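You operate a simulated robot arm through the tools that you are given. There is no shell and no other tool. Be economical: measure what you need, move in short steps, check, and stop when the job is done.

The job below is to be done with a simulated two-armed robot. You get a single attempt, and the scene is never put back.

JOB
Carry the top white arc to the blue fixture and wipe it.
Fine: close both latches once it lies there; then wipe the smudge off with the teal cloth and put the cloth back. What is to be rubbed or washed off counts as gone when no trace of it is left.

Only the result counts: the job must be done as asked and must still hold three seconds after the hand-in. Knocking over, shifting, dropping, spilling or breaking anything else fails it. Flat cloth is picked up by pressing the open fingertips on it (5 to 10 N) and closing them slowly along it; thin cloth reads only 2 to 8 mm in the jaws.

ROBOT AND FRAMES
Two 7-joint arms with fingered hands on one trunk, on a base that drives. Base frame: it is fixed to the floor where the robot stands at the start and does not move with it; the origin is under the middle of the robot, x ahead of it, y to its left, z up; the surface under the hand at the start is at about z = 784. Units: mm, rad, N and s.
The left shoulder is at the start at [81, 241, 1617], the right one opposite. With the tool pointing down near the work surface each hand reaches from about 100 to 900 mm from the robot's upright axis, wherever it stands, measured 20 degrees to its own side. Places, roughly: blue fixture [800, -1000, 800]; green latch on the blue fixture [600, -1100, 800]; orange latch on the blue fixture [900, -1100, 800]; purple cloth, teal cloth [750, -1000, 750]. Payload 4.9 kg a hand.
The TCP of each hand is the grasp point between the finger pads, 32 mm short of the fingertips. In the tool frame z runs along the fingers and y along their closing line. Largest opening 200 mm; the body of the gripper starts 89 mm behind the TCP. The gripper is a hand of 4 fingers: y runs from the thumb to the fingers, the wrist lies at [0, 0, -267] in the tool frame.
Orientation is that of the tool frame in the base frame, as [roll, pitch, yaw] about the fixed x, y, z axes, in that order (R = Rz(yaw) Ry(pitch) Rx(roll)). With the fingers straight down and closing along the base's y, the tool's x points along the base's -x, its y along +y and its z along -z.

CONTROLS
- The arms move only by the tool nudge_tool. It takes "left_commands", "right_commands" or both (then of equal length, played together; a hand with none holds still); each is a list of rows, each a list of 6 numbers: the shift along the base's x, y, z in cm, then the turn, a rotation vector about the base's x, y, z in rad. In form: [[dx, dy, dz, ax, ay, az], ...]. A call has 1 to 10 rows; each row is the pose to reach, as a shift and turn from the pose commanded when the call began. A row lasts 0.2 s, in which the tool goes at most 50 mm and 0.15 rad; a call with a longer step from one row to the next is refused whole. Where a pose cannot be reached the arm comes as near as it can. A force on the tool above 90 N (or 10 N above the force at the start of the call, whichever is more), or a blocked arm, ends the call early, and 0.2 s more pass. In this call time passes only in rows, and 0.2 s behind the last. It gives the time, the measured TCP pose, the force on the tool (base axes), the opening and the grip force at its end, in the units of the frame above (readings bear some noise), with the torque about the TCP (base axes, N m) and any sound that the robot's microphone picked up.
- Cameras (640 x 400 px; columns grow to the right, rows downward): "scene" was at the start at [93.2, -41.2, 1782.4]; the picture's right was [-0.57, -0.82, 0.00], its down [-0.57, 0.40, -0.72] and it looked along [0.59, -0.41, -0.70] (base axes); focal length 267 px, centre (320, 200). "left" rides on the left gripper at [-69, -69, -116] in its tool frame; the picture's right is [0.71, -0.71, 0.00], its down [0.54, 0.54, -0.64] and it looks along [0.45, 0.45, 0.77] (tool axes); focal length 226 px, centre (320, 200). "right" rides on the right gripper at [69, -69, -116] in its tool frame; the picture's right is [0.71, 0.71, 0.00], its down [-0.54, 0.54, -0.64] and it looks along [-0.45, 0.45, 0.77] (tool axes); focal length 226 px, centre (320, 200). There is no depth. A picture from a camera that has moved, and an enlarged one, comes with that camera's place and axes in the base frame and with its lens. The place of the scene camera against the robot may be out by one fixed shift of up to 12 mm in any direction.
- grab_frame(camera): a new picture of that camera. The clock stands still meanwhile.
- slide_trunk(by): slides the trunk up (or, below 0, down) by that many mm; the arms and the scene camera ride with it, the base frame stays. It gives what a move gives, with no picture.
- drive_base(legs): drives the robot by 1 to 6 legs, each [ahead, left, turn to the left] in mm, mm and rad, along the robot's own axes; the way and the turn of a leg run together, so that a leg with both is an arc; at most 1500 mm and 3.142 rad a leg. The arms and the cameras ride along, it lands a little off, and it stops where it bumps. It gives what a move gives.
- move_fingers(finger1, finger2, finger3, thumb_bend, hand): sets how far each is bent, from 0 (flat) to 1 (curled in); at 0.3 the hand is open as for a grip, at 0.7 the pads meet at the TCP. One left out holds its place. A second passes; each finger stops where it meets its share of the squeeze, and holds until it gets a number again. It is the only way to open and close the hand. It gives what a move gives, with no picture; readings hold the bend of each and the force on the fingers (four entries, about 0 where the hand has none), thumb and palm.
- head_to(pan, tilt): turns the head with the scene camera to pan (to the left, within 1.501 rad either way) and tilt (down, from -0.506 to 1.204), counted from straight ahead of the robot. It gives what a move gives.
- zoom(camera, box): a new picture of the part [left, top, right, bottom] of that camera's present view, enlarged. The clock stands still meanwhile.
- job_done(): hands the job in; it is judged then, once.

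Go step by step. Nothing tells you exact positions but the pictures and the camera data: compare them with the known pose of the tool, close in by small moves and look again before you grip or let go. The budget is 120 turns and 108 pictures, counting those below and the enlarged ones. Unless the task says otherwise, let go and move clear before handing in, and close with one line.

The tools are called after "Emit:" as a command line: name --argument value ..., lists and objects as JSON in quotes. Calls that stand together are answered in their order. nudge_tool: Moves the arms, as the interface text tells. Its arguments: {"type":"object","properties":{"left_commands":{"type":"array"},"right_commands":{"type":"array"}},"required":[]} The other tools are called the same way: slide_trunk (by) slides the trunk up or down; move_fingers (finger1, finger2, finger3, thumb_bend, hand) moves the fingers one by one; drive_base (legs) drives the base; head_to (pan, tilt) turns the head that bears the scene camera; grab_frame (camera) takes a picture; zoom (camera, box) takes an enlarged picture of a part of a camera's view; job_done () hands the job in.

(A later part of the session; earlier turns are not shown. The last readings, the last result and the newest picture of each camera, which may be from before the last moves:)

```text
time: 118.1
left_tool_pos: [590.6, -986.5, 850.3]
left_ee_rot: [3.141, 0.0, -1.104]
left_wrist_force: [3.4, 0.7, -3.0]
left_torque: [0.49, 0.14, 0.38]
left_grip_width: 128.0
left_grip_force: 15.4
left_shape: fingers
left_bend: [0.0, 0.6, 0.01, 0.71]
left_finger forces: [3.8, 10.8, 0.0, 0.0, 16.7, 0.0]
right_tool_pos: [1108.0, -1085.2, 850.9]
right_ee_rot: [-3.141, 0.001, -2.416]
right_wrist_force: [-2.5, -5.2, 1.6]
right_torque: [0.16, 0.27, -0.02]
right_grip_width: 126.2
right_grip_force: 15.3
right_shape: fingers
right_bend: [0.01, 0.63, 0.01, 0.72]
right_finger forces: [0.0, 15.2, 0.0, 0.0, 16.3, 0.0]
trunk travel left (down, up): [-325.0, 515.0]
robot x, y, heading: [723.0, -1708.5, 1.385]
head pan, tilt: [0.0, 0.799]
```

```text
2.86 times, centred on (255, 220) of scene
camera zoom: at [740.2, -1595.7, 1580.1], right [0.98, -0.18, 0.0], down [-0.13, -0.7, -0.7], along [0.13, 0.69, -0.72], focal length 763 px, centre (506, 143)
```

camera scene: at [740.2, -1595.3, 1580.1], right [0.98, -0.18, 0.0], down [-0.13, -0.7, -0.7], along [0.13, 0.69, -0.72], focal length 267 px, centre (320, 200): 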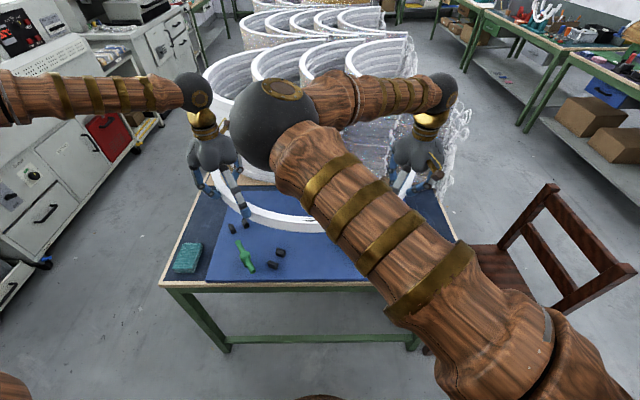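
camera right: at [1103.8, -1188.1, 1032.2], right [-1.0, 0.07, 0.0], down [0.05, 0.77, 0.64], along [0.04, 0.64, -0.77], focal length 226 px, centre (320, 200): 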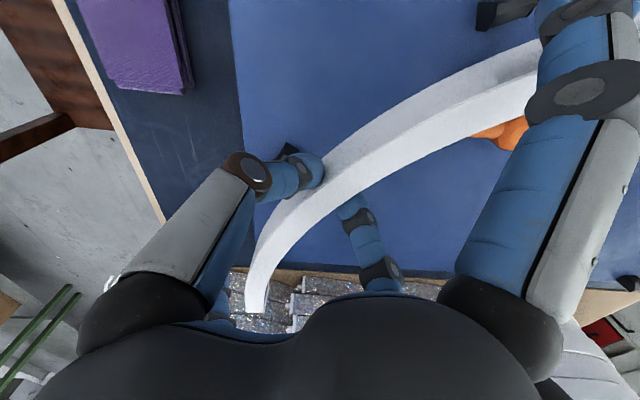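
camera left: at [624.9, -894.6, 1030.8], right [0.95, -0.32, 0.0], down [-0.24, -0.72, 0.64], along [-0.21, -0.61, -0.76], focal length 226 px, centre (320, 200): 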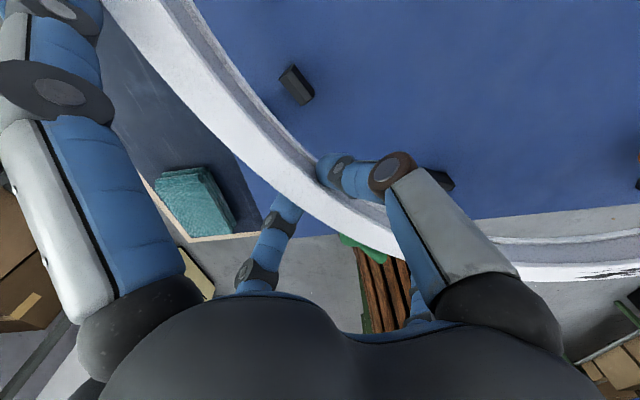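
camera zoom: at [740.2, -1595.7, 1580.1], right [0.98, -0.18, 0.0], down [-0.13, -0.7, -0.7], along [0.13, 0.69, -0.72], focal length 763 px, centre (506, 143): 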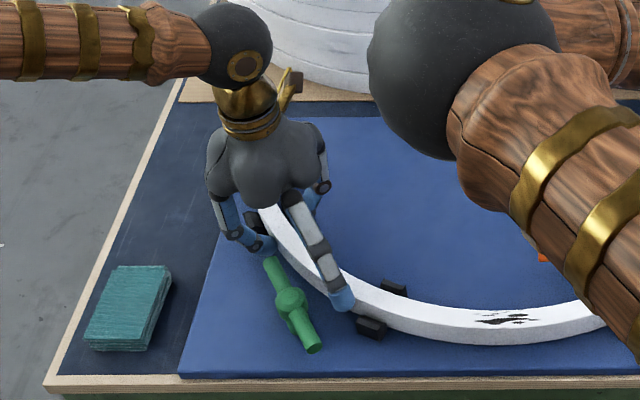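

The arc is entering between the peg pairs. Continuing down gently.

Emit:
nudge_tool --left_commands '[[0, 0, -0.25, 0, 0, 0], [0, 0, -0.5, 0, 0, 0]]' --right_commands '[[0, 0, -0.25, 0, 0, 0], [0, 0, -0.5, 0, 0, 0]]'

Emit:
nudge_tool --left_commands '[[0, 0, -0.2, 0, 0, 0], [0, 0, -0.4, 0, 0, 0]]' --right_commands '[[0, 0, -0.2, 0, 0, 0], [0, 0, -0.4, 0, 0, 0]]'

Emit:
zoom --camera "right" --box '[220, 60, 560, 320]'

```text
time: 118.7
left_tool_pos: [589.7, -987.0, 846.9]
left_ee_rot: [-3.14, 0.003, -1.104]
left_wrist_force: [3.4, 2.8, 1.3]
left_torque: [0.35, 0.13, 0.41]
left_grip_width: 128.2
left_grip_force: 16.6
left_shape: fingers
left_bend: [0.0, 0.6, 0.01, 0.72]
left_finger forces: [3.8, 11.6, 0.0, 0.0, 18.3, 0.0]
right_tool_pos: [1107.1, -1085.6, 847.8]
right_ee_rot: [-3.141, 0.003, -2.412]
right_wrist_force: [-0.7, -5.8, 16.3]
right_torque: [0.16, 0.3, 0.02]
right_grip_width: 126.2
right_grip_force: 19.3
right_shape: fingers
right_bend: [0.01, 0.63, 0.01, 0.73]
right_finger forces: [0.0, 18.0, 0.1, 0.0, 21.2, 0.0]
trunk travel left (down, up): [-325.0, 515.0]
robot x, y, heading: [724.3, -1711.0, 1.384]
head pan, tilt: [0.0, 0.799]
```

```text
time: 119.3
left_tool_pos: [590.1, -987.6, 845.5]
left_ee_rot: [-3.137, 0.003, -1.102]
left_wrist_force: [1.7, 6.7, 8.3]
left_torque: [0.28, 0.19, 0.41]
left_grip_width: 128.4
left_grip_force: 19.8
left_shape: fingers
left_bend: [0.0, 0.6, 0.01, 0.72]
left_finger forces: [4.2, 13.9, 0.1, 0.0, 21.3, 0.0]
right_tool_pos: [1109.4, -1087.4, 844.2]
right_ee_rot: [3.142, 0.003, -2.415]
right_wrist_force: [3.7, -9.3, 29.2]
right_torque: [0.18, 0.28, 0.03]
right_grip_width: 125.9
right_grip_force: 24.2
right_shape: fingers
right_bend: [0.01, 0.62, 0.01, 0.75]
right_finger forces: [0.1, 19.3, 0.1, 0.0, 28.2, 0.0]
trunk travel left (down, up): [-325.0, 515.0]
robot x, y, heading: [726.1, -1710.0, 1.385]
head pan, tilt: [0.0, 0.799]
```

```text
1.54 times, centred on (390, 190) of right
camera zoom: at [1102.9, -1185.7, 958.4], right [-1.0, 0.06, 0.0], down [0.04, 0.76, 0.65], along [0.04, 0.64, -0.76], focal length 348 px, centre (212, 215)
```

zoom: 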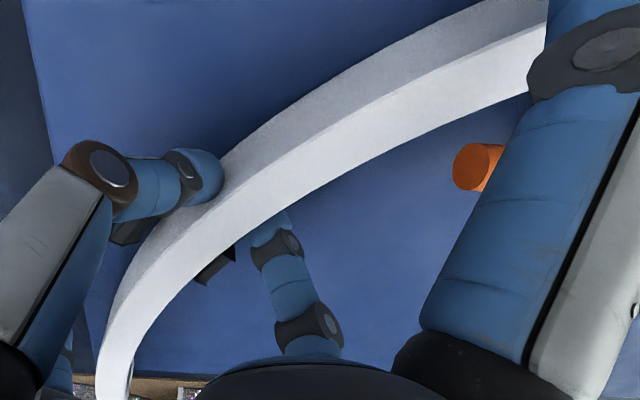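

Emit:
zoom --camera "scene" --box '[200, 190, 340, 290]'

Emit:
zoom --camera "left" --box '[120, 0, 480, 280]'

```text
4.00 times, centred on (270, 240) of scene
camera zoom: at [739.3, -1600.0, 1580.9], right [0.98, -0.18, 0.0], down [-0.13, -0.7, -0.7], along [0.13, 0.69, -0.71], focal length 1069 px, centre (520, 40)
```

zoom: 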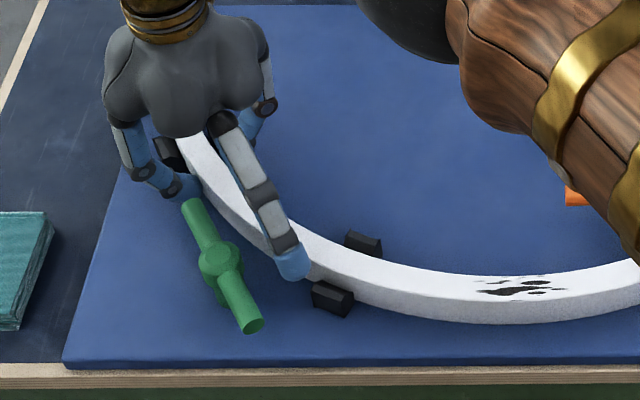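

```text
1.43 times, centred on (300, 140) of left
camera zoom: at [619.9, -895.9, 961.0], right [0.95, -0.31, 0.0], down [-0.24, -0.73, 0.64], along [-0.2, -0.61, -0.77], focal length 323 px, centre (349, 286)
```

zoom: 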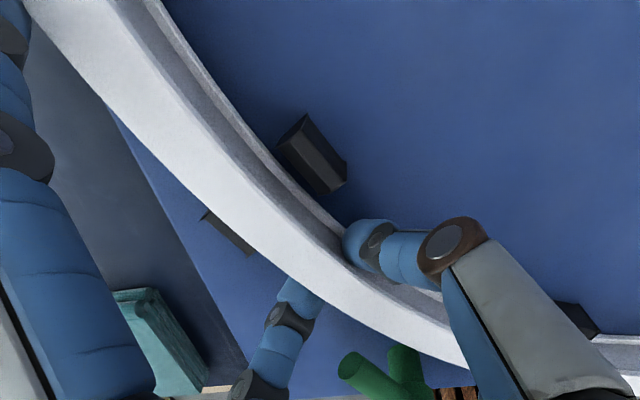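

The arc is seated between all the peg pairs and the hands feel the plate. Releasing both hands a little.

Emit:
move_fingers --hand "right" --finger2 0.57 --thumb_bend 0.6

Emit:
move_fingers --hand "left" --finger2 0.56 --thumb_bend 0.58

Emit:
grab_frame --camera "right"

Emit:
grab_frame --camera "left"

```text
time: 120.3
left_tool_pos: [590.9, -986.8, 842.7]
left_ee_rot: [3.14, 0.0, -1.102]
left_wrist_force: [3.6, 0.0, 10.2]
left_torque: [0.09, 0.18, 0.39]
left_grip_width: 127.8
left_grip_force: 20.1
left_shape: fingers
left_bend: [0.0, 0.6, 0.01, 0.72]
left_finger forces: [3.4, 15.2, 0.0, 0.0, 21.3, 0.1]
right_tool_pos: [1107.6, -1085.6, 840.9]
right_ee_rot: [-3.141, -0.001, -2.414]
right_wrist_force: [-0.2, 0.1, 1.2]
right_torque: [0.05, 0.09, 0.0]
right_grip_width: 131.3
right_grip_force: 1.0
right_shape: fingers
right_bend: [0.01, 0.57, 0.01, 0.6]
right_finger forces: [0.0, 2.2, 0.0, 0.1, 0.0, 0.0]
trunk travel left (down, up): [-325.0, 515.0]
robot x, y, heading: [723.9, -1708.4, 1.384]
head pan, tilt: [0.0, 0.799]
```

```text
time: 121.3
left_tool_pos: [591.1, -986.4, 841.1]
left_ee_rot: [-3.141, 0.001, -1.104]
left_wrist_force: [0.3, 0.3, -0.5]
left_torque: [-0.02, -0.01, 0.12]
left_grip_width: 134.1
left_grip_force: 1.1
left_shape: fingers
left_bend: [0.0, 0.56, 0.01, 0.57]
left_finger forces: [0.9, 0.0, 0.0, 0.0, 0.0, 0.0]
right_tool_pos: [1107.5, -1084.9, 840.3]
right_ee_rot: [-3.139, 0.0, -2.413]
right_wrist_force: [-0.3, -0.9, 3.2]
right_torque: [0.06, 0.08, 0.01]
right_grip_width: 131.4
right_grip_force: 2.0
right_shape: fingers
right_bend: [0.01, 0.57, 0.01, 0.6]
right_finger forces: [0.1, 3.1, 0.0, 0.0, 0.1, 0.0]
trunk travel left (down, up): [-325.0, 515.0]
robot x, y, heading: [725.7, -1713.8, 1.386]
head pan, tilt: [0.0, 0.799]
```

```text
30 pictures are left
camera right: at [1102.2, -1183.2, 955.6], right [-1.0, 0.06, 0.0], down [0.04, 0.77, 0.64], along [0.04, 0.64, -0.77], focal length 226 px, centre (320, 200)
```

right: 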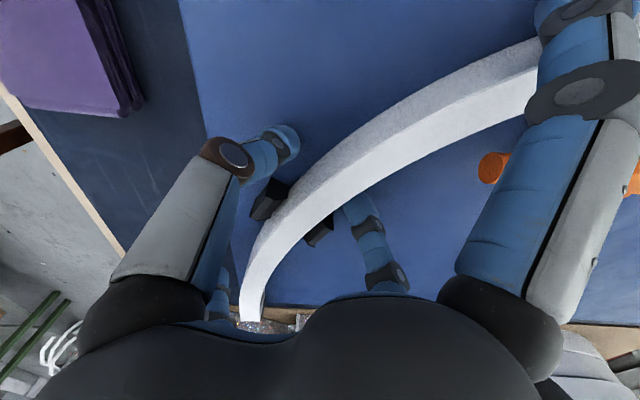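

```text
29 pictures are left
camera left: at [619.9, -894.3, 957.3], right [0.95, -0.31, 0.0], down [-0.24, -0.73, 0.64], along [-0.2, -0.61, -0.77], focal length 226 px, centre (320, 200)
```

left: 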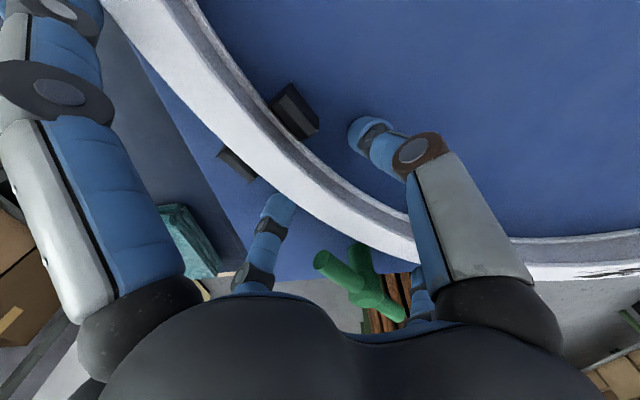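

The arc is down in its slots. I'll open the right finger2 a bit more and raise both hands clear.

Emit:
move_fingers --hand "right" --finger2 0.52 --thumb_bend 0.57

Emit:
nudge_tool --left_commands '[[0, 0, 1, 0, 0, 0], [0, 0, 2.5, 0, 0, 0], [0, 0, 5, 0, 0, 0], [0, 0, 8, 0, 0, 0], [0, 0, 12, 0, 0, 0], [0, 0, 16, 0, 0, 0]]' --right_commands '[[0, 0, 1, 0, 0, 0], [0, 0, 2.5, 0, 0, 0], [0, 0, 5, 0, 0, 0], [0, 0, 8, 0, 0, 0], [0, 0, 12, 0, 0, 0], [0, 0, 16, 0, 0, 0]]'

Emit:
grab_frame --camera "right"

Emit:
grab_frame --camera "left"

```text
time: 122.3
left_tool_pos: [590.5, -986.8, 842.7]
left_ee_rot: [3.141, 0.0, -1.102]
left_wrist_force: [-0.7, -0.5, -0.4]
left_torque: [-0.03, 0.0, 0.08]
left_grip_width: 134.1
left_grip_force: 0.3
left_shape: fingers
left_bend: [0.0, 0.56, 0.01, 0.57]
left_finger forces: [0.8, 0.0, 0.0, 0.0, 0.0, 0.0]
right_tool_pos: [1108.3, -1084.7, 841.4]
right_ee_rot: [-3.141, 0.001, -2.413]
right_wrist_force: [1.4, -1.8, 7.4]
right_torque: [0.2, 0.2, 0.0]
right_grip_width: 134.8
right_grip_force: 3.9
right_shape: fingers
right_bend: [0.01, 0.53, 0.01, 0.56]
right_finger forces: [0.0, 7.3, 0.1, 0.1, 0.0, 0.1]
trunk travel left (down, up): [-325.0, 515.0]
robot x, y, heading: [726.9, -1708.7, 1.388]
head pan, tilt: [0.0, 0.799]
```

```text
time: 123.7
left_tool_pos: [591.0, -986.8, 1000.9]
left_ee_rot: [-3.141, 0.002, -1.101]
left_wrist_force: [0.3, -0.4, 0.4]
left_torque: [0.02, 0.01, 0.0]
left_grip_width: 133.9
left_grip_force: 0.0
left_shape: fingers
left_bend: [0.0, 0.56, 0.01, 0.57]
left_finger forces: [0.0, 0.0, 0.1, 0.0, 0.0, 0.0]
right_tool_pos: [1107.9, -1084.5, 999.0]
right_ee_rot: [3.141, 0.001, -2.414]
right_wrist_force: [-0.1, -0.5, 0.3]
right_torque: [0.05, -0.01, -0.03]
right_grip_width: 134.4
right_grip_force: 0.1
right_shape: fingers
right_bend: [0.01, 0.52, 0.01, 0.56]
right_finger forces: [0.1, 0.1, 0.1, 0.0, 0.0, 0.0]
trunk travel left (down, up): [-325.0, 515.0]
robot x, y, heading: [727.7, -1707.1, 1.391]
head pan, tilt: [0.0, 0.799]
```

```text
28 pictures are left
camera right: at [1102.2, -1184.8, 1115.5], right [-1.0, 0.06, 0.0], down [0.04, 0.76, 0.64], along [0.04, 0.64, -0.77], focal length 226 px, centre (320, 200)
```

right: 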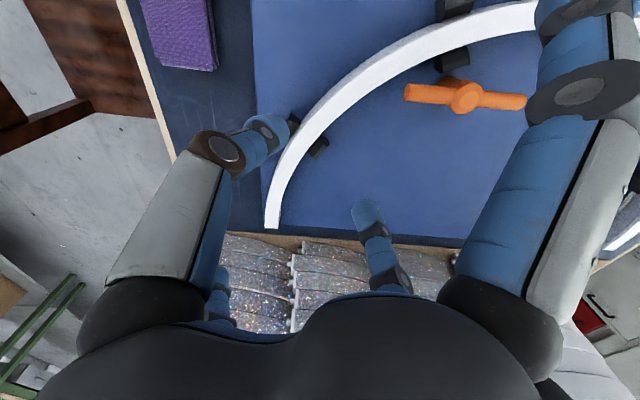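

```text
27 pictures are left
camera left: at [620.9, -895.1, 1117.7], right [0.95, -0.31, 0.0], down [-0.24, -0.73, 0.64], along [-0.2, -0.61, -0.77], focal length 226 px, centre (320, 200)
```

left: 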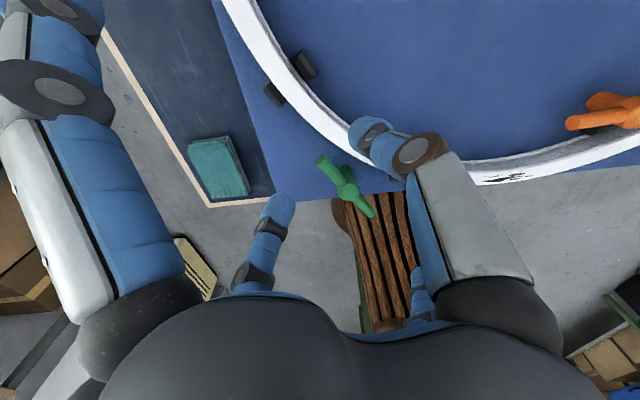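

The arc now lies in the fixture. By geometry both latch bars (z≈850) must turn about 69° clockwise to lie radially over the arc. I'll form closed-tip pokers and bring the left to the green bar's outer end and the right to the orange bar's inner end.

Emit:
move_fingers --hand "left" --finger2 0.7 --thumb_bend 0.7

Emit:
move_fingers --hand "right" --finger2 0.7 --thumb_bend 0.7

Emit:
nudge_tool --left_commands '[[0.9, -2.1, 0, 0, 0, 0.1], [1.7, -4.3, 0, 0, 0, 0.2], [2.6, -6.4, 0, 0, 0, 0.3], [3.4, -8.5, -2, 0, 0, 0.4], [4.3, -10.7, -4, 0, 0, 0.5], [5.14, -12.82, -6.5, 0, 0, 0.6]]' --right_commands '[[-3.4, -0.8, 0, 0, 0, 0], [-6.8, -1.6, 0, 0, 0, 0], [-10.2, -2.4, 0, 0, 0, 0], [-13.6, -3.2, -2, 0, 0, 0], [-17, -4, -4, 0, 0, 0], [-20.1, -4.6, -6.4, 0, 0, 0]]'

Emit:
grab_frame --camera "left"

Emit:
grab_frame --camera "right"

```text
time: 124.7
left_tool_pos: [591.7, -985.8, 1001.0]
left_ee_rot: [3.141, -0.002, -1.102]
left_wrist_force: [0.0, -0.6, -0.4]
left_torque: [0.01, 0.01, 0.0]
left_grip_width: 126.8
left_grip_force: 0.2
left_shape: fingers
left_bend: [0.0, 0.7, 0.01, 0.7]
left_finger forces: [0.1, 0.0, 0.0, 0.0, 0.1, 0.1]
right_tool_pos: [1107.9, -1083.8, 999.7]
right_ee_rot: [-3.141, 0.0, -2.414]
right_wrist_force: [0.1, 0.5, -0.2]
right_torque: [0.0, 0.03, 0.03]
right_grip_width: 134.2
right_grip_force: 0.0
right_shape: fingers
right_bend: [0.01, 0.52, 0.01, 0.56]
right_finger forces: [0.1, 0.1, 0.1, 0.0, 0.0, 0.0]
trunk travel left (down, up): [-325.0, 515.0]
robot x, y, heading: [730.3, -1709.0, 1.389]
head pan, tilt: [0.0, 0.799]
```

```text
time: 125.7
left_tool_pos: [591.4, -985.2, 999.6]
left_ee_rot: [3.141, 0.0, -1.103]
left_wrist_force: [-0.2, -0.5, 0.8]
left_torque: [-0.03, 0.01, -0.01]
left_grip_width: 127.2
left_grip_force: 0.0
left_shape: fingers
left_bend: [0.0, 0.7, 0.01, 0.7]
left_finger forces: [0.0, 0.0, 0.1, 0.0, 0.0, 0.0]
right_tool_pos: [1107.7, -1085.7, 999.9]
right_ee_rot: [-3.141, 0.001, -2.413]
right_wrist_force: [-0.6, -0.8, 0.7]
right_torque: [0.0, 0.02, 0.01]
right_grip_width: 126.6
right_grip_force: 0.1
right_shape: fingers
right_bend: [0.01, 0.7, 0.01, 0.7]
right_finger forces: [0.0, 0.0, 0.0, 0.1, 0.0, 0.0]
trunk travel left (down, up): [-325.0, 515.0]
robot x, y, heading: [725.4, -1711.8, 1.385]
head pan, tilt: [0.0, 0.799]
```

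```text
time: 127.1
left_tool_pos: [642.8, -1115.5, 935.2]
left_ee_rot: [-3.139, -0.001, -0.501]
left_wrist_force: [0.1, 1.1, -0.2]
left_torque: [0.03, -0.02, 0.01]
left_grip_width: 127.0
left_grip_force: 0.0
left_shape: fingers
left_bend: [0.0, 0.7, 0.01, 0.7]
left_finger forces: [0.1, 0.1, 0.0, 0.1, 0.0, 0.0]
right_tool_pos: [907.4, -1129.8, 936.2]
right_ee_rot: [-3.139, 0.002, -2.415]
right_wrist_force: [0.4, 0.7, -0.8]
right_torque: [0.01, -0.01, 0.02]
right_grip_width: 126.5
right_grip_force: 0.0
right_shape: fingers
right_bend: [0.01, 0.7, 0.01, 0.7]
right_finger forces: [0.1, 0.1, 0.0, 0.1, 0.0, 0.1]
trunk travel left (down, up): [-325.0, 515.0]
robot x, y, heading: [727.6, -1708.1, 1.389]
head pan, tilt: [0.0, 0.799]
```

```text
26 pictures are left
camera left: at [615.3, -1022.2, 1051.3], right [0.96, 0.28, 0.0], down [0.21, -0.74, 0.64], along [0.18, -0.62, -0.77], focal length 226 px, centre (320, 200)
```

left: 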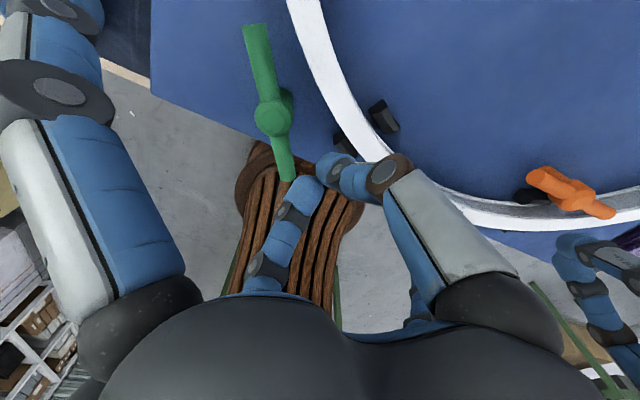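

```text
25 pictures are left
camera right: at [901.1, -1228.2, 1052.2], right [-1.0, 0.06, 0.0], down [0.04, 0.77, 0.64], along [0.04, 0.64, -0.77], focal length 226 px, centre (320, 200)
```

right: 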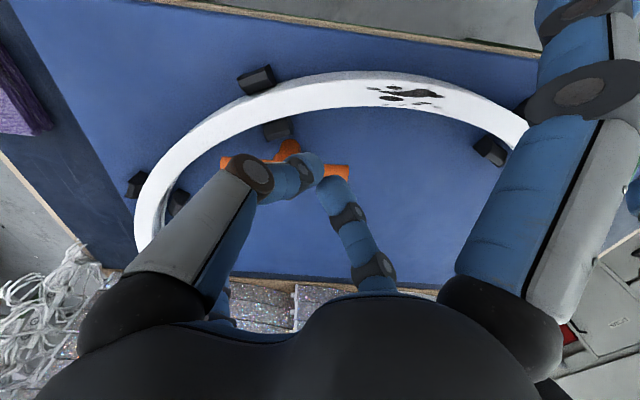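

Both pokers are placed right beside their bar ends. Descending to bar height, then pushing the first part of the turn.

Emit:
nudge_tool --left_commands '[[0, 0, -2.5, 0, 0, 0], [0, 0, -5, 0, 0, 0], [0, 0, -6.7, 0, 0, 0]]' --right_commands '[[0, -0.4, -2.5, 0, 0, 0], [0, -0.4, -5, 0, 0, 0], [0, -0.4, -6.7, 0, 0, 0]]'

Emit:
nudge_tool --left_commands '[[-0.43, -1.0, 0, 0, 0, 0], [-1.2, -2.0, 0, 0, 0, 0], [-2.2, -2.76, 0, 0, 0, 0], [-3.35, -3.24, 0, 0, 0, 0]]' --right_commands '[[-0.65, 1.07, 0, 0, 0, 0], [-1, 2.1, 0, 0, 0, 0], [-1.1, 3.1, 0, 0, 0, 0], [-1, 4.1, 0, 0, 0, 0]]'

Emit:
grab_frame --camera "left"

Emit:
grab_frame --camera "right"

```text
time: 127.9
left_tool_pos: [643.7, -1113.6, 868.6]
left_ee_rot: [3.141, 0.002, -0.502]
left_wrist_force: [0.0, -0.8, 0.0]
left_torque: [-0.03, -0.01, -0.01]
left_grip_width: 126.8
left_grip_force: 0.1
left_shape: fingers
left_bend: [0.0, 0.7, 0.01, 0.7]
left_finger forces: [0.0, 0.1, 0.1, 0.1, 0.1, 0.0]
right_tool_pos: [905.5, -1134.2, 870.5]
right_ee_rot: [-3.14, 0.001, -2.415]
right_wrist_force: [0.4, 0.1, -0.4]
right_torque: [0.04, 0.01, 0.03]
right_grip_width: 126.5
right_grip_force: 0.1
right_shape: fingers
right_bend: [0.01, 0.7, 0.01, 0.7]
right_finger forces: [0.1, 0.0, 0.0, 0.1, 0.0, 0.1]
trunk travel left (down, up): [-325.0, 515.0]
robot x, y, heading: [724.9, -1710.1, 1.386]
head pan, tilt: [0.0, 0.799]
```

```text
time: 128.9
left_tool_pos: [608.0, -1147.4, 868.9]
left_ee_rot: [3.141, 0.0, -0.503]
left_wrist_force: [-0.5, -0.2, 0.6]
left_torque: [0.03, 0.0, 0.04]
left_grip_width: 126.8
left_grip_force: 0.0
left_shape: fingers
left_bend: [0.0, 0.7, 0.01, 0.7]
left_finger forces: [0.0, 0.2, 0.0, 0.0, 0.1, 0.0]
right_tool_pos: [895.5, -1092.5, 868.7]
right_ee_rot: [-3.14, 0.0, -2.413]
right_wrist_force: [0.2, -0.6, -0.1]
right_torque: [-0.02, 0.01, 0.04]
right_grip_width: 126.7
right_grip_force: 0.6
right_shape: fingers
right_bend: [0.01, 0.7, 0.01, 0.7]
right_finger forces: [0.1, 0.4, 0.0, 0.1, 0.0, 0.0]
trunk travel left (down, up): [-325.0, 515.0]
robot x, y, heading: [726.5, -1707.5, 1.384]
head pan, tilt: [0.0, 0.799]
```

```text
24 pictures are left
camera left: at [580.2, -1053.9, 984.8], right [0.96, 0.28, 0.0], down [0.21, -0.74, 0.64], along [0.18, -0.62, -0.77], focal length 226 px, centre (320, 200)
```

left: 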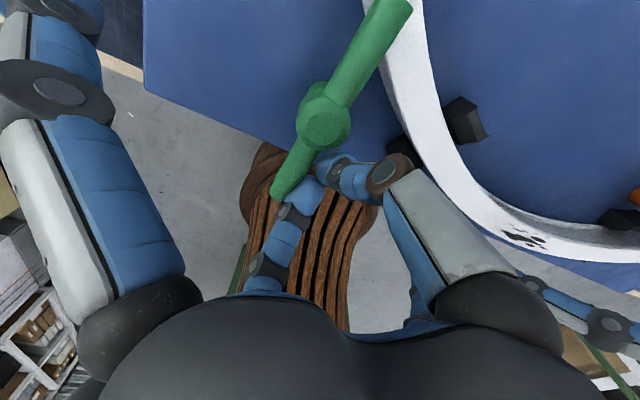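

```text
23 pictures are left
camera right: at [890.2, -1190.9, 984.1], right [-1.0, 0.06, 0.0], down [0.04, 0.77, 0.64], along [0.04, 0.64, -0.77], focal length 226 px, centre (320, 200)
```

right: 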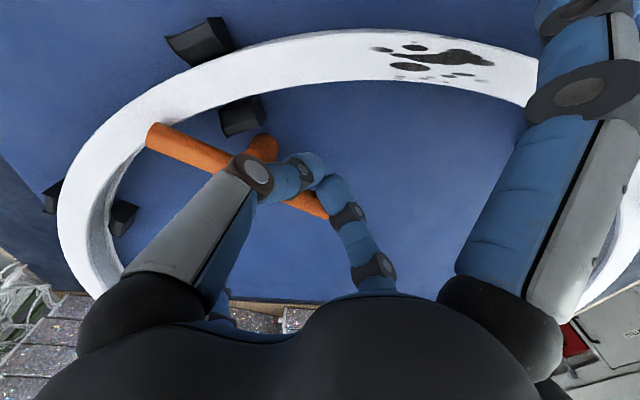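

Both latches turn with very little force. Continuing to the radial position.

Emit:
nudge_tool --left_commands '[[-1.24, -0.16, 0, 0, 0, 0], [-2.07, -0.09, 0, 0, 0, 0], [-2.64, 0.05, 0, 0, 0, 0]]' --right_commands '[[0.31, 0.95, 0, 0, 0, 0], [0.63, 1.54, 0, 0, 0, 0], [0.97, 2.02, 0, 0, 0, 0]]'

Emit:
grab_frame --camera "left"

Emit:
grab_frame --camera "right"

```text
time: 129.7
left_tool_pos: [583.1, -1146.8, 870.9]
left_ee_rot: [-3.14, -0.001, -0.502]
left_wrist_force: [3.4, -1.8, -1.2]
left_torque: [-0.04, -0.08, -0.05]
left_grip_width: 126.8
left_grip_force: 2.0
left_shape: fingers
left_bend: [0.0, 0.7, 0.01, 0.7]
left_finger forces: [0.0, 0.1, 0.0, 0.0, 3.5, 0.0]
right_tool_pos: [905.7, -1073.4, 869.1]
right_ee_rot: [-3.141, 0.0, -2.414]
right_wrist_force: [-1.0, -0.2, 0.1]
right_torque: [0.0, -0.02, -0.01]
right_grip_width: 126.3
right_grip_force: 0.3
right_shape: fingers
right_bend: [0.01, 0.7, 0.01, 0.7]
right_finger forces: [0.0, 0.0, 0.1, 0.0, 0.6, 0.0]
trunk travel left (down, up): [-325.0, 515.0]
robot x, y, heading: [722.7, -1707.6, 1.387]
head pan, tilt: [0.0, 0.799]
```

```text
22 pictures are left
camera left: at [554.9, -1052.9, 986.0], right [0.96, 0.28, 0.0], down [0.21, -0.74, 0.64], along [0.18, -0.62, -0.77], focal length 226 px, centre (320, 200)
```

left: 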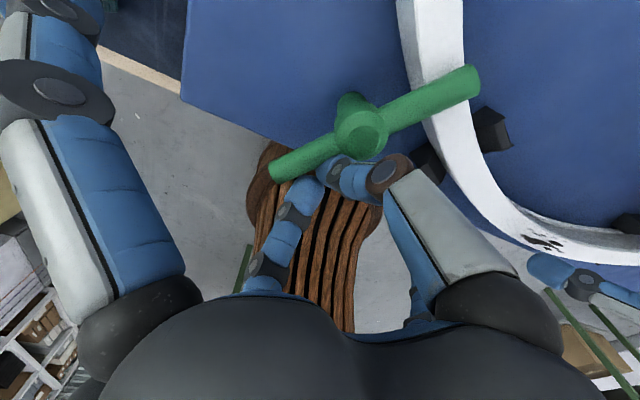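

```text
21 pictures are left
camera right: at [900.6, -1171.6, 984.0], right [-1.0, 0.06, 0.0], down [0.04, 0.77, 0.64], along [0.04, 0.64, -0.77], focal length 226 px, centre (320, 200)
```

right: 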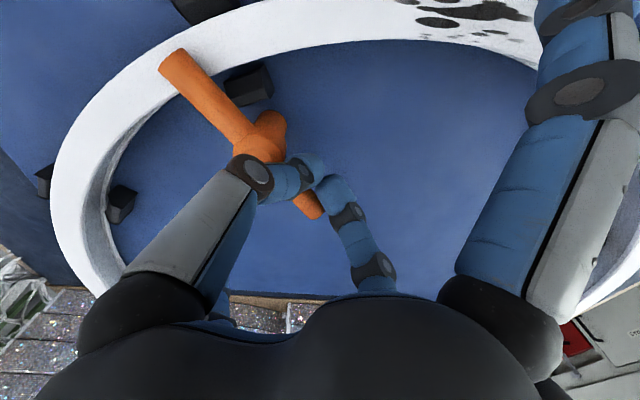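

Green is now radial (44° against 43°). Orange needs about 18° more; I'll continue it and give green a slight extra nudge to feel for a stop.

Emit:
nudge_tool --left_commands '[[-0.2, 0.05, 0, 0, 0, 0], [-0.35, 0.1, 0, 0, 0, 0], [-0.35, 0.1, 0, 0, 0, 0]]' --right_commands '[[0.56, 0.55, 0, 0, 0, 0], [1.0, 0.92, 0, 0, 0, 0], [1.4, 1.17, 0, 0, 0, 0]]'

Emit:
grab_frame --camera "right"

```text
time: 130.5
left_tool_pos: [580.1, -1148.6, 870.9]
left_ee_rot: [-3.138, -0.004, -0.505]
left_wrist_force: [24.0, -9.6, 3.8]
left_torque: [-0.14, -0.5, -0.45]
left_grip_width: 127.2
left_grip_force: 11.2
left_shape: fingers
left_bend: [0.0, 0.7, 0.01, 0.69]
left_finger forces: [0.0, 0.1, 0.1, 0.1, 23.6, 0.0]
right_tool_pos: [915.5, -1065.1, 871.5]
right_ee_rot: [3.139, -0.005, -2.409]
right_wrist_force: [-25.1, -13.1, 3.1]
right_torque: [-0.31, 0.53, -0.27]
right_grip_width: 126.1
right_grip_force: 14.7
right_shape: fingers
right_bend: [0.01, 0.69, 0.01, 0.71]
right_finger forces: [0.0, 0.1, 0.1, 0.0, 29.2, 0.0]
trunk travel left (down, up): [-325.0, 515.0]
robot x, y, heading: [724.5, -1710.2, 1.385]
head pan, tilt: [0.0, 0.799]
```

```text
20 pictures are left
camera right: at [911.5, -1162.9, 986.1], right [-1.0, 0.05, 0.0], down [0.04, 0.77, 0.64], along [0.03, 0.64, -0.77], focal length 226 px, centre (320, 200)
```

right: 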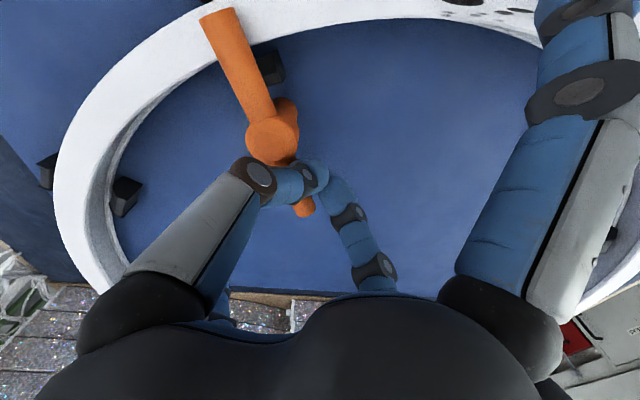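

Both latches hit their stops radially over the arc, so they're closed. I'll back both hands off and up, and bring the left hand over the teal cloth to look.

Emit:
nudge_tool --left_commands '[[0.8, -0.6, 0, 0, 0, 0], [1.2, -0.8, 2, 0, 0, 0], [1.2, -0.8, 6, 0, 0, 0], [1.2, -0.8, 10, 0, 0, 0], [1.2, -0.8, 13, 0, 0, 0]]' --right_commands '[[-0.8, -0.8, 0, 0, 0, 0], [-1, -1, 2, 0, 0, 0], [-1, -1, 6, 0, 0, 0], [-1, -1, 10, 0, 0, 0], [-1, -1, 13, 0, 0, 0]]'

Emit:
nudge_tool --left_commands '[[-4, 2.2, 0, 0, 0, 0], [-8, 4.4, 0, 0, 0, 0], [-12, 7, 0, 0, 0, 0], [-16, 9.5, 0, 0, 0, 0], [-18, 11, 0, 0, 0, 0]]' --right_commands '[[4, 0, 1, 0, 0, 0], [8, 0, 2, 0, 0, 0], [12, 0, 3, 0, 0, 0], [16, 0, 4, 0, 0, 0], [20, 0, 5, 0, 0, 0]]'

Emit:
grab_frame --camera "left"

Emit:
grab_frame --camera "scene"

```text
time: 131.7
left_tool_pos: [589.6, -1154.9, 998.8]
left_ee_rot: [-3.141, 0.003, -0.503]
left_wrist_force: [0.0, -0.7, -0.4]
left_torque: [0.02, 0.01, -0.03]
left_grip_width: 126.9
left_grip_force: 0.1
left_shape: fingers
left_bend: [0.0, 0.7, 0.01, 0.7]
left_finger forces: [0.0, 0.0, 0.0, 0.0, 0.0, 0.1]
right_tool_pos: [909.1, -1075.0, 1002.3]
right_ee_rot: [3.14, 0.0, -2.413]
right_wrist_force: [-0.2, 0.4, 0.0]
right_torque: [0.02, -0.02, -0.02]
right_grip_width: 126.4
right_grip_force: 0.0
right_shape: fingers
right_bend: [0.01, 0.7, 0.01, 0.7]
right_finger forces: [0.0, 0.0, 0.0, 0.0, 0.0, 0.0]
trunk travel left (down, up): [-325.0, 515.0]
robot x, y, heading: [724.8, -1707.0, 1.382]
head pan, tilt: [0.0, 0.799]
```

```text
time: 132.9
left_tool_pos: [410.7, -1042.1, 1000.2]
left_ee_rot: [3.139, 0.001, -0.504]
left_wrist_force: [-0.5, -0.5, 0.1]
left_torque: [-0.02, 0.01, -0.02]
left_grip_width: 126.9
left_grip_force: 0.0
left_shape: fingers
left_bend: [0.0, 0.7, 0.01, 0.7]
left_finger forces: [0.1, 0.0, 0.1, 0.0, 0.0, 0.0]
right_tool_pos: [1111.1, -1073.9, 1048.8]
right_ee_rot: [3.141, -0.002, -2.412]
right_wrist_force: [-0.1, 0.4, 0.8]
right_torque: [-0.02, 0.02, 0.01]
right_grip_width: 126.6
right_grip_force: 0.0
right_shape: fingers
right_bend: [0.01, 0.7, 0.01, 0.7]
right_finger forces: [0.0, 0.0, 0.0, 0.0, 0.0, 0.0]
trunk travel left (down, up): [-325.0, 515.0]
robot x, y, heading: [722.8, -1711.7, 1.385]
head pan, tilt: [0.0, 0.799]
```

```text
19 pictures are left
camera left: at [383.5, -948.6, 1116.3], right [0.96, 0.28, 0.0], down [0.21, -0.73, 0.64], along [0.18, -0.62, -0.77], focal length 226 px, centre (320, 200)
```

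left: 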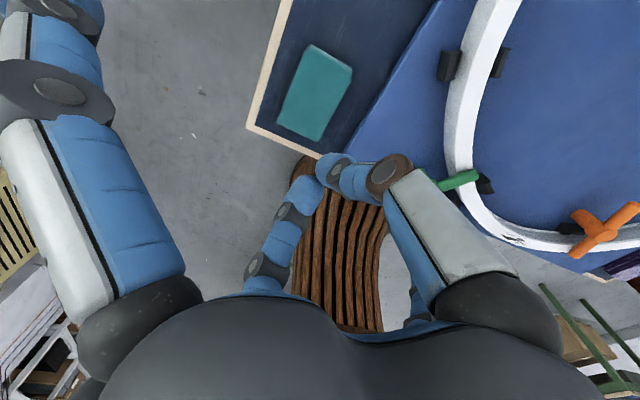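

```text
18 pictures are left
camera scene: at [742.2, -1595.1, 1580.0], right [0.98, -0.18, 0.0], down [-0.13, -0.71, -0.7], along [0.13, 0.68, -0.72], focal length 267 px, centre (320, 200)
```

scene: 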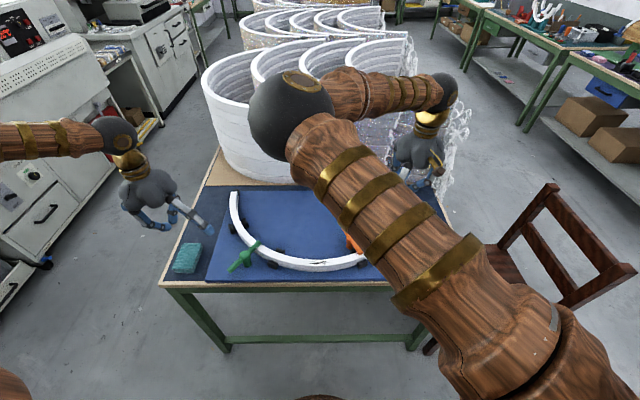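

The teal cloth is a folded pad about 60×100 mm centred near (400,-1030). I'll turn the left hand so it closes across the short side, open it, and descend to look.

Emit:
nudge_tool --left_commands '[[0, 0.2, 0, 0, 0, -0.138], [-0.2, 0.4, 0, 0, 0, -0.276], [-0.4, 0.6, -1, 0, 0, -0.414], [-0.6, 0.8, -2, 0, 0, -0.552], [-0.8, 1.0, -4, 0, 0, -0.69], [-1, 1.2, -6, 0, 0, -0.828], [-1, 1.2, -8, 0, 0, -0.966], [-1, 1.2, -9, 0, 0, -1.104], [-1, 1.2, -10, 0, 0, -1.24]]'

Emit:
move_fingers --hand "left" --finger2 0.45 --thumb_bend 0.45

Emit:
grab_frame --camera "left"

```text
time: 134.9
left_tool_pos: [400.3, -1030.6, 899.2]
left_ee_rot: [-3.141, 0.001, -1.743]
left_wrist_force: [-0.2, 0.2, 0.5]
left_torque: [-0.03, 0.02, 0.02]
left_grip_width: 126.8
left_grip_force: 0.0
left_shape: fingers
left_bend: [0.0, 0.7, 0.01, 0.7]
left_finger forces: [0.0, 0.1, 0.1, 0.1, 0.0, 0.1]
right_tool_pos: [1110.3, -1073.3, 1049.4]
right_ee_rot: [-3.139, 0.0, -2.412]
right_wrist_force: [0.8, 0.3, 0.0]
right_torque: [-0.02, -0.02, 0.03]
right_grip_width: 126.3
right_grip_force: 0.0
right_shape: fingers
right_bend: [0.01, 0.7, 0.01, 0.7]
right_finger forces: [0.0, 0.1, 0.1, 0.0, 0.0, 0.0]
trunk travel left (down, up): [-325.0, 515.0]
robot x, y, heading: [721.2, -1708.8, 1.385]
head pan, tilt: [0.0, 0.799]
```

```text
time: 135.9
left_tool_pos: [399.9, -1031.0, 898.9]
left_ee_rot: [-3.141, -0.001, -1.741]
left_wrist_force: [0.0, 1.0, 0.1]
left_torque: [-0.03, -0.06, -0.02]
left_grip_width: 145.3
left_grip_force: 0.1
left_shape: fingers
left_bend: [0.0, 0.45, 0.01, 0.45]
left_finger forces: [0.0, 0.0, 0.0, 0.1, 0.0, 0.0]
right_tool_pos: [1110.1, -1072.3, 1048.6]
right_ee_rot: [-3.14, -0.001, -2.413]
right_wrist_force: [-0.6, -0.8, 0.3]
right_torque: [0.05, 0.01, 0.0]
right_grip_width: 126.4
right_grip_force: 0.0
right_shape: fingers
right_bend: [0.01, 0.7, 0.01, 0.7]
right_finger forces: [0.1, 0.0, 0.0, 0.0, 0.0, 0.2]
trunk travel left (down, up): [-325.0, 515.0]
robot x, y, heading: [728.7, -1713.9, 1.385]
head pan, tilt: [0.0, 0.799]
```

```text
17 pictures are left
camera left: at [479.5, -975.5, 1014.6], right [0.58, -0.82, 0.0], down [-0.63, -0.44, 0.64], along [-0.53, -0.37, -0.77], focal length 226 px, centre (320, 200)
```

left: 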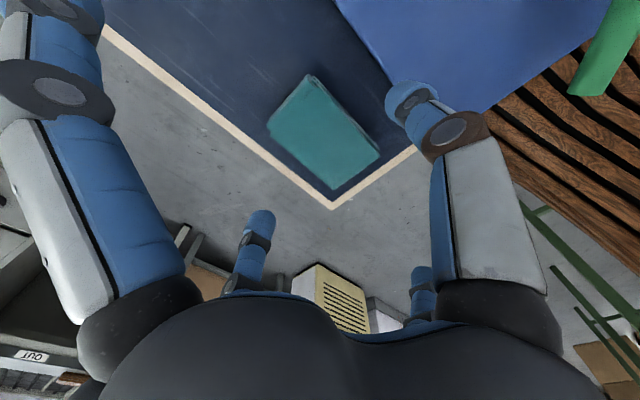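

The pad is centred under the hand. Descending so the tips straddle it just above the bench, then closing slowly.

Emit:
nudge_tool --left_commands '[[0, -0.3, -2.5, 0, 0, 0], [0, -0.3, -5, 0, 0, 0], [0, -0.3, -6.5, 0, 0, 0], [0, -0.3, -7.5, 0, 0, 0]]'

Emit:
move_fingers --hand "left" --finger2 0.54 --thumb_bend 0.54

Emit:
move_fingers --hand "left" --finger2 0.6 --thumb_bend 0.6

Emit:
grab_frame --camera "left"

```text
time: 136.9
left_tool_pos: [398.8, -1034.7, 824.8]
left_ee_rot: [3.141, 0.0, -1.742]
left_wrist_force: [-3.1, -0.2, 2.3]
left_torque: [-0.02, -0.05, -0.02]
left_grip_width: 144.2
left_grip_force: 2.0
left_shape: fingers
left_bend: [0.0, 0.45, 0.01, 0.46]
left_finger forces: [0.1, 0.0, 0.0, 0.0, 3.4, 0.0]
right_tool_pos: [1108.8, -1073.0, 1049.1]
right_ee_rot: [-3.141, 0.0, -2.414]
right_wrist_force: [0.5, -0.5, 0.4]
right_torque: [0.01, 0.0, 0.01]
right_grip_width: 126.4
right_grip_force: 0.1
right_shape: fingers
right_bend: [0.01, 0.7, 0.01, 0.7]
right_finger forces: [0.1, 0.0, 0.0, 0.0, 0.0, 0.1]
trunk travel left (down, up): [-325.0, 515.0]
robot x, y, heading: [723.6, -1709.9, 1.382]
head pan, tilt: [0.0, 0.799]
```

```text
time: 137.9
left_tool_pos: [399.7, -1034.1, 823.6]
left_ee_rot: [-3.141, 0.001, -1.742]
left_wrist_force: [0.2, -0.2, 0.1]
left_torque: [-0.01, -0.02, 0.0]
left_grip_width: 136.5
left_grip_force: 0.0
left_shape: fingers
left_bend: [0.0, 0.54, 0.01, 0.54]
left_finger forces: [0.1, 0.0, 0.0, 0.1, 0.1, 0.0]
right_tool_pos: [1110.3, -1074.6, 1049.0]
right_ee_rot: [3.141, 0.0, -2.413]
right_wrist_force: [-0.3, -0.4, -0.8]
right_torque: [-0.01, 0.0, 0.02]
right_grip_width: 126.4
right_grip_force: 0.1
right_shape: fingers
right_bend: [0.01, 0.7, 0.01, 0.7]
right_finger forces: [0.0, 0.0, 0.0, 0.0, 0.0, 0.0]
trunk travel left (down, up): [-325.0, 515.0]
robot x, y, heading: [725.2, -1712.7, 1.39]
head pan, tilt: [0.0, 0.799]
```

```text
time: 138.9
left_tool_pos: [400.2, -1033.8, 824.0]
left_ee_rot: [-3.141, 0.0, -1.742]
left_wrist_force: [0.5, 0.4, 0.3]
left_torque: [0.01, 0.04, 0.01]
left_grip_width: 133.6
left_grip_force: 3.8
left_shape: fingers
left_bend: [0.0, 0.58, 0.01, 0.58]
left_finger forces: [0.1, 3.6, 0.1, 0.1, 3.7, 0.0]
right_tool_pos: [1109.5, -1073.9, 1048.7]
right_ee_rot: [-3.14, 0.001, -2.413]
right_wrist_force: [-0.6, 0.7, 1.0]
right_torque: [0.0, 0.01, -0.02]
right_grip_width: 126.7
right_grip_force: 0.0
right_shape: fingers
right_bend: [0.01, 0.7, 0.01, 0.7]
right_finger forces: [0.0, 0.1, 0.0, 0.1, 0.0, 0.0]
trunk travel left (down, up): [-325.0, 515.0]
robot x, y, heading: [723.3, -1709.5, 1.388]
head pan, tilt: [0.0, 0.799]
```

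```text
16 pictures are left
camera left: at [479.3, -977.8, 940.3], right [0.58, -0.82, 0.0], down [-0.63, -0.44, 0.64], along [-0.53, -0.37, -0.77], focal length 226 px, centre (320, 200)
```

left: 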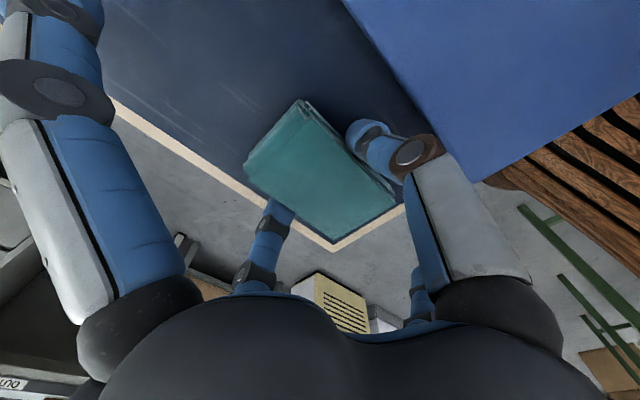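

Contact on both sides of the pad. Squeezing and test-lifting.

Emit:
move_fingers --hand "left" --finger2 0.68 --thumb_bend 0.68

Emit:
nudge_tool --left_commands '[[0, 0, 0.5, 0, 0, 0], [0, 0, 1.5, 0, 0, 0], [0, 0, 4, 0, 0, 0], [0, 0, 8, 0, 0, 0], [0, 0, 12, 0, 0, 0]]'

Emit:
grab_frame --camera "left"

Emit:
zoom --camera "scene" --box '[120, 130, 280, 260]'

```text
time: 139.9
left_tool_pos: [400.4, -1033.9, 825.2]
left_ee_rot: [-3.14, -0.001, -1.743]
left_wrist_force: [2.2, 0.6, 6.0]
left_torque: [0.06, 0.12, 0.0]
left_grip_width: 131.6
left_grip_force: 12.8
left_shape: fingers
left_bend: [0.0, 0.57, 0.01, 0.63]
left_finger forces: [0.1, 11.7, 0.0, 0.0, 14.0, 0.1]
right_tool_pos: [1109.7, -1073.7, 1049.7]
right_ee_rot: [-3.14, 0.0, -2.413]
right_wrist_force: [-0.2, -0.8, 0.4]
right_torque: [-0.01, -0.01, 0.01]
right_grip_width: 126.4
right_grip_force: 0.1
right_shape: fingers
right_bend: [0.01, 0.7, 0.01, 0.7]
right_finger forces: [0.1, 0.0, 0.0, 0.0, 0.0, 0.1]
trunk travel left (down, up): [-325.0, 515.0]
robot x, y, heading: [725.8, -1710.5, 1.388]
head pan, tilt: [0.0, 0.799]
```

```text
time: 141.1
left_tool_pos: [401.0, -1033.6, 945.7]
left_ee_rot: [-3.141, 0.001, -1.741]
left_wrist_force: [0.9, 0.0, 0.4]
left_torque: [0.01, 0.01, -0.01]
left_grip_width: 131.1
left_grip_force: 11.9
left_shape: fingers
left_bend: [0.0, 0.56, 0.01, 0.63]
left_finger forces: [0.0, 12.0, 0.0, 0.0, 12.1, 0.0]
right_tool_pos: [1110.2, -1075.2, 1049.6]
right_ee_rot: [-3.141, -0.002, -2.413]
right_wrist_force: [-0.5, -1.1, -0.6]
right_torque: [0.03, -0.02, -0.01]
right_grip_width: 126.4
right_grip_force: 0.0
right_shape: fingers
right_bend: [0.01, 0.7, 0.01, 0.7]
right_finger forces: [0.1, 0.0, 0.0, 0.1, 0.0, 0.0]
trunk travel left (down, up): [-325.0, 515.0]
robot x, y, heading: [729.8, -1710.8, 1.388]
head pan, tilt: [0.0, 0.799]
```

```text
15 pictures are left
camera left: at [480.3, -976.8, 1061.9], right [0.58, -0.82, 0.0], down [-0.63, -0.44, 0.64], along [-0.53, -0.37, -0.77], focal length 226 px, centre (320, 200)
```

left: 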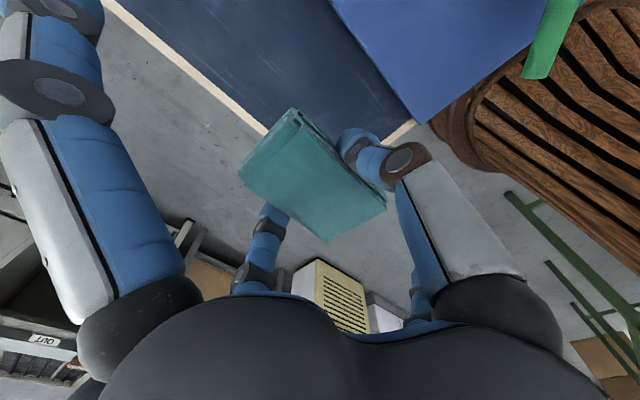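

```text
3.08 times, centred on (200, 195) of scene
camera zoom: at [740.7, -1596.9, 1580.1], right [0.98, -0.18, 0.0], down [-0.13, -0.7, -0.7], along [0.13, 0.69, -0.72], focal length 822 px, centre (689, 215)
```

zoom: 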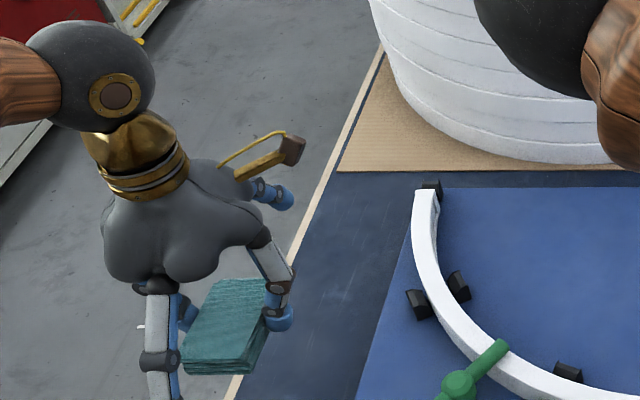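

The cloth is held well, and the arc's left end sits properly against its stop. I'll carry the cloth over the smudge at about (825,-1160).

Emit:
nudge_tool --left_commands '[[4.25, -1.25, 0, 0, 0, 0], [8.5, -2.5, 0, 0, 0, 0], [12.75, -3.75, 0, 0, 0, 0], [17, -5, 0, 0, 0, 0], [21.25, -6.25, 0, 0, 0, 0], [25.5, -7.5, 0, 0, 0, 0], [29.75, -8.75, 0, 0, 0, 0], [34, -10, 0, 0, 0, 0], [38.25, -11.25, 0, 0, 0, 0], [42.5, -12.5, 0, 0, 0, 0]]'

Emit:
nudge_tool --left_commands '[[0, 0, -2, 0, 0, 0], [0, 0, -4, 0, 0, 0], [0, 0, -5.5, 0, 0, 0], [0, 0, -6.2, 0, 0, 0]]'

Emit:
grab_frame --camera "left"

Emit:
zoom --camera "scene" --box '[210, 170, 410, 300]'

```text
time: 143.3
left_tool_pos: [828.5, -1158.9, 944.4]
left_ee_rot: [3.14, -0.002, -1.741]
left_wrist_force: [-0.2, 0.1, -0.6]
left_torque: [-0.02, 0.03, -0.03]
left_grip_width: 131.0
left_grip_force: 11.8
left_shape: fingers
left_bend: [0.0, 0.56, 0.01, 0.63]
left_finger forces: [0.0, 12.0, 0.0, 0.0, 12.0, 0.1]
right_tool_pos: [1112.3, -1073.3, 1049.1]
right_ee_rot: [-3.141, -0.002, -2.414]
right_wrist_force: [0.6, 0.9, -0.4]
right_torque: [0.0, 0.03, 0.02]
right_grip_width: 126.5
right_grip_force: 0.0
right_shape: fingers
right_bend: [0.01, 0.7, 0.01, 0.7]
right_finger forces: [0.1, 0.0, 0.0, 0.1, 0.0, 0.0]
trunk travel left (down, up): [-325.0, 515.0]
robot x, y, heading: [724.8, -1710.4, 1.387]
head pan, tilt: [0.0, 0.799]
```

```text
time: 144.3
left_tool_pos: [827.0, -1158.9, 883.3]
left_ee_rot: [-3.141, 0.0, -1.741]
left_wrist_force: [-1.5, 0.6, 2.8]
left_torque: [0.0, 0.11, 0.03]
left_grip_width: 131.0
left_grip_force: 11.8
left_shape: fingers
left_bend: [0.0, 0.56, 0.01, 0.63]
left_finger forces: [0.0, 12.5, 0.0, 0.0, 11.8, 0.0]
right_tool_pos: [1110.9, -1073.7, 1050.7]
right_ee_rot: [-3.14, -0.001, -2.413]
right_wrist_force: [-0.5, -0.3, 0.1]
right_torque: [-0.01, 0.03, -0.02]
right_grip_width: 126.3
right_grip_force: 0.1
right_shape: fingers
right_bend: [0.01, 0.7, 0.01, 0.7]
right_finger forces: [0.0, 0.1, 0.1, 0.0, 0.0, 0.0]
trunk travel left (down, up): [-325.0, 515.0]
robot x, y, heading: [726.0, -1706.5, 1.387]
head pan, tilt: [0.0, 0.799]
```

```text
13 pictures are left
camera left: at [904.6, -1103.6, 998.4], right [0.58, -0.82, 0.0], down [-0.63, -0.44, 0.64], along [-0.53, -0.37, -0.77], focal length 226 px, centre (320, 200)
```

left: 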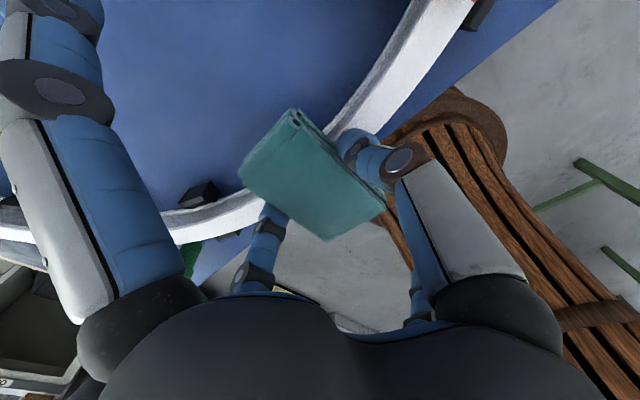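

```text
3.08 times, centred on (310, 235) of scene
camera zoom: at [740.4, -1595.4, 1580.2], right [0.98, -0.18, 0.0], down [-0.13, -0.7, -0.7], along [0.13, 0.69, -0.72], focal length 822 px, centre (351, 92)
```

zoom: 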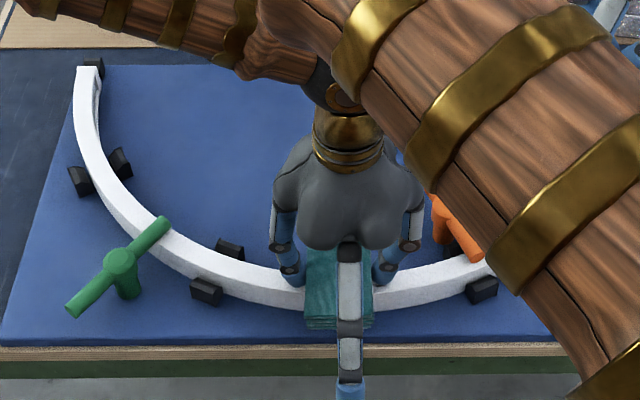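

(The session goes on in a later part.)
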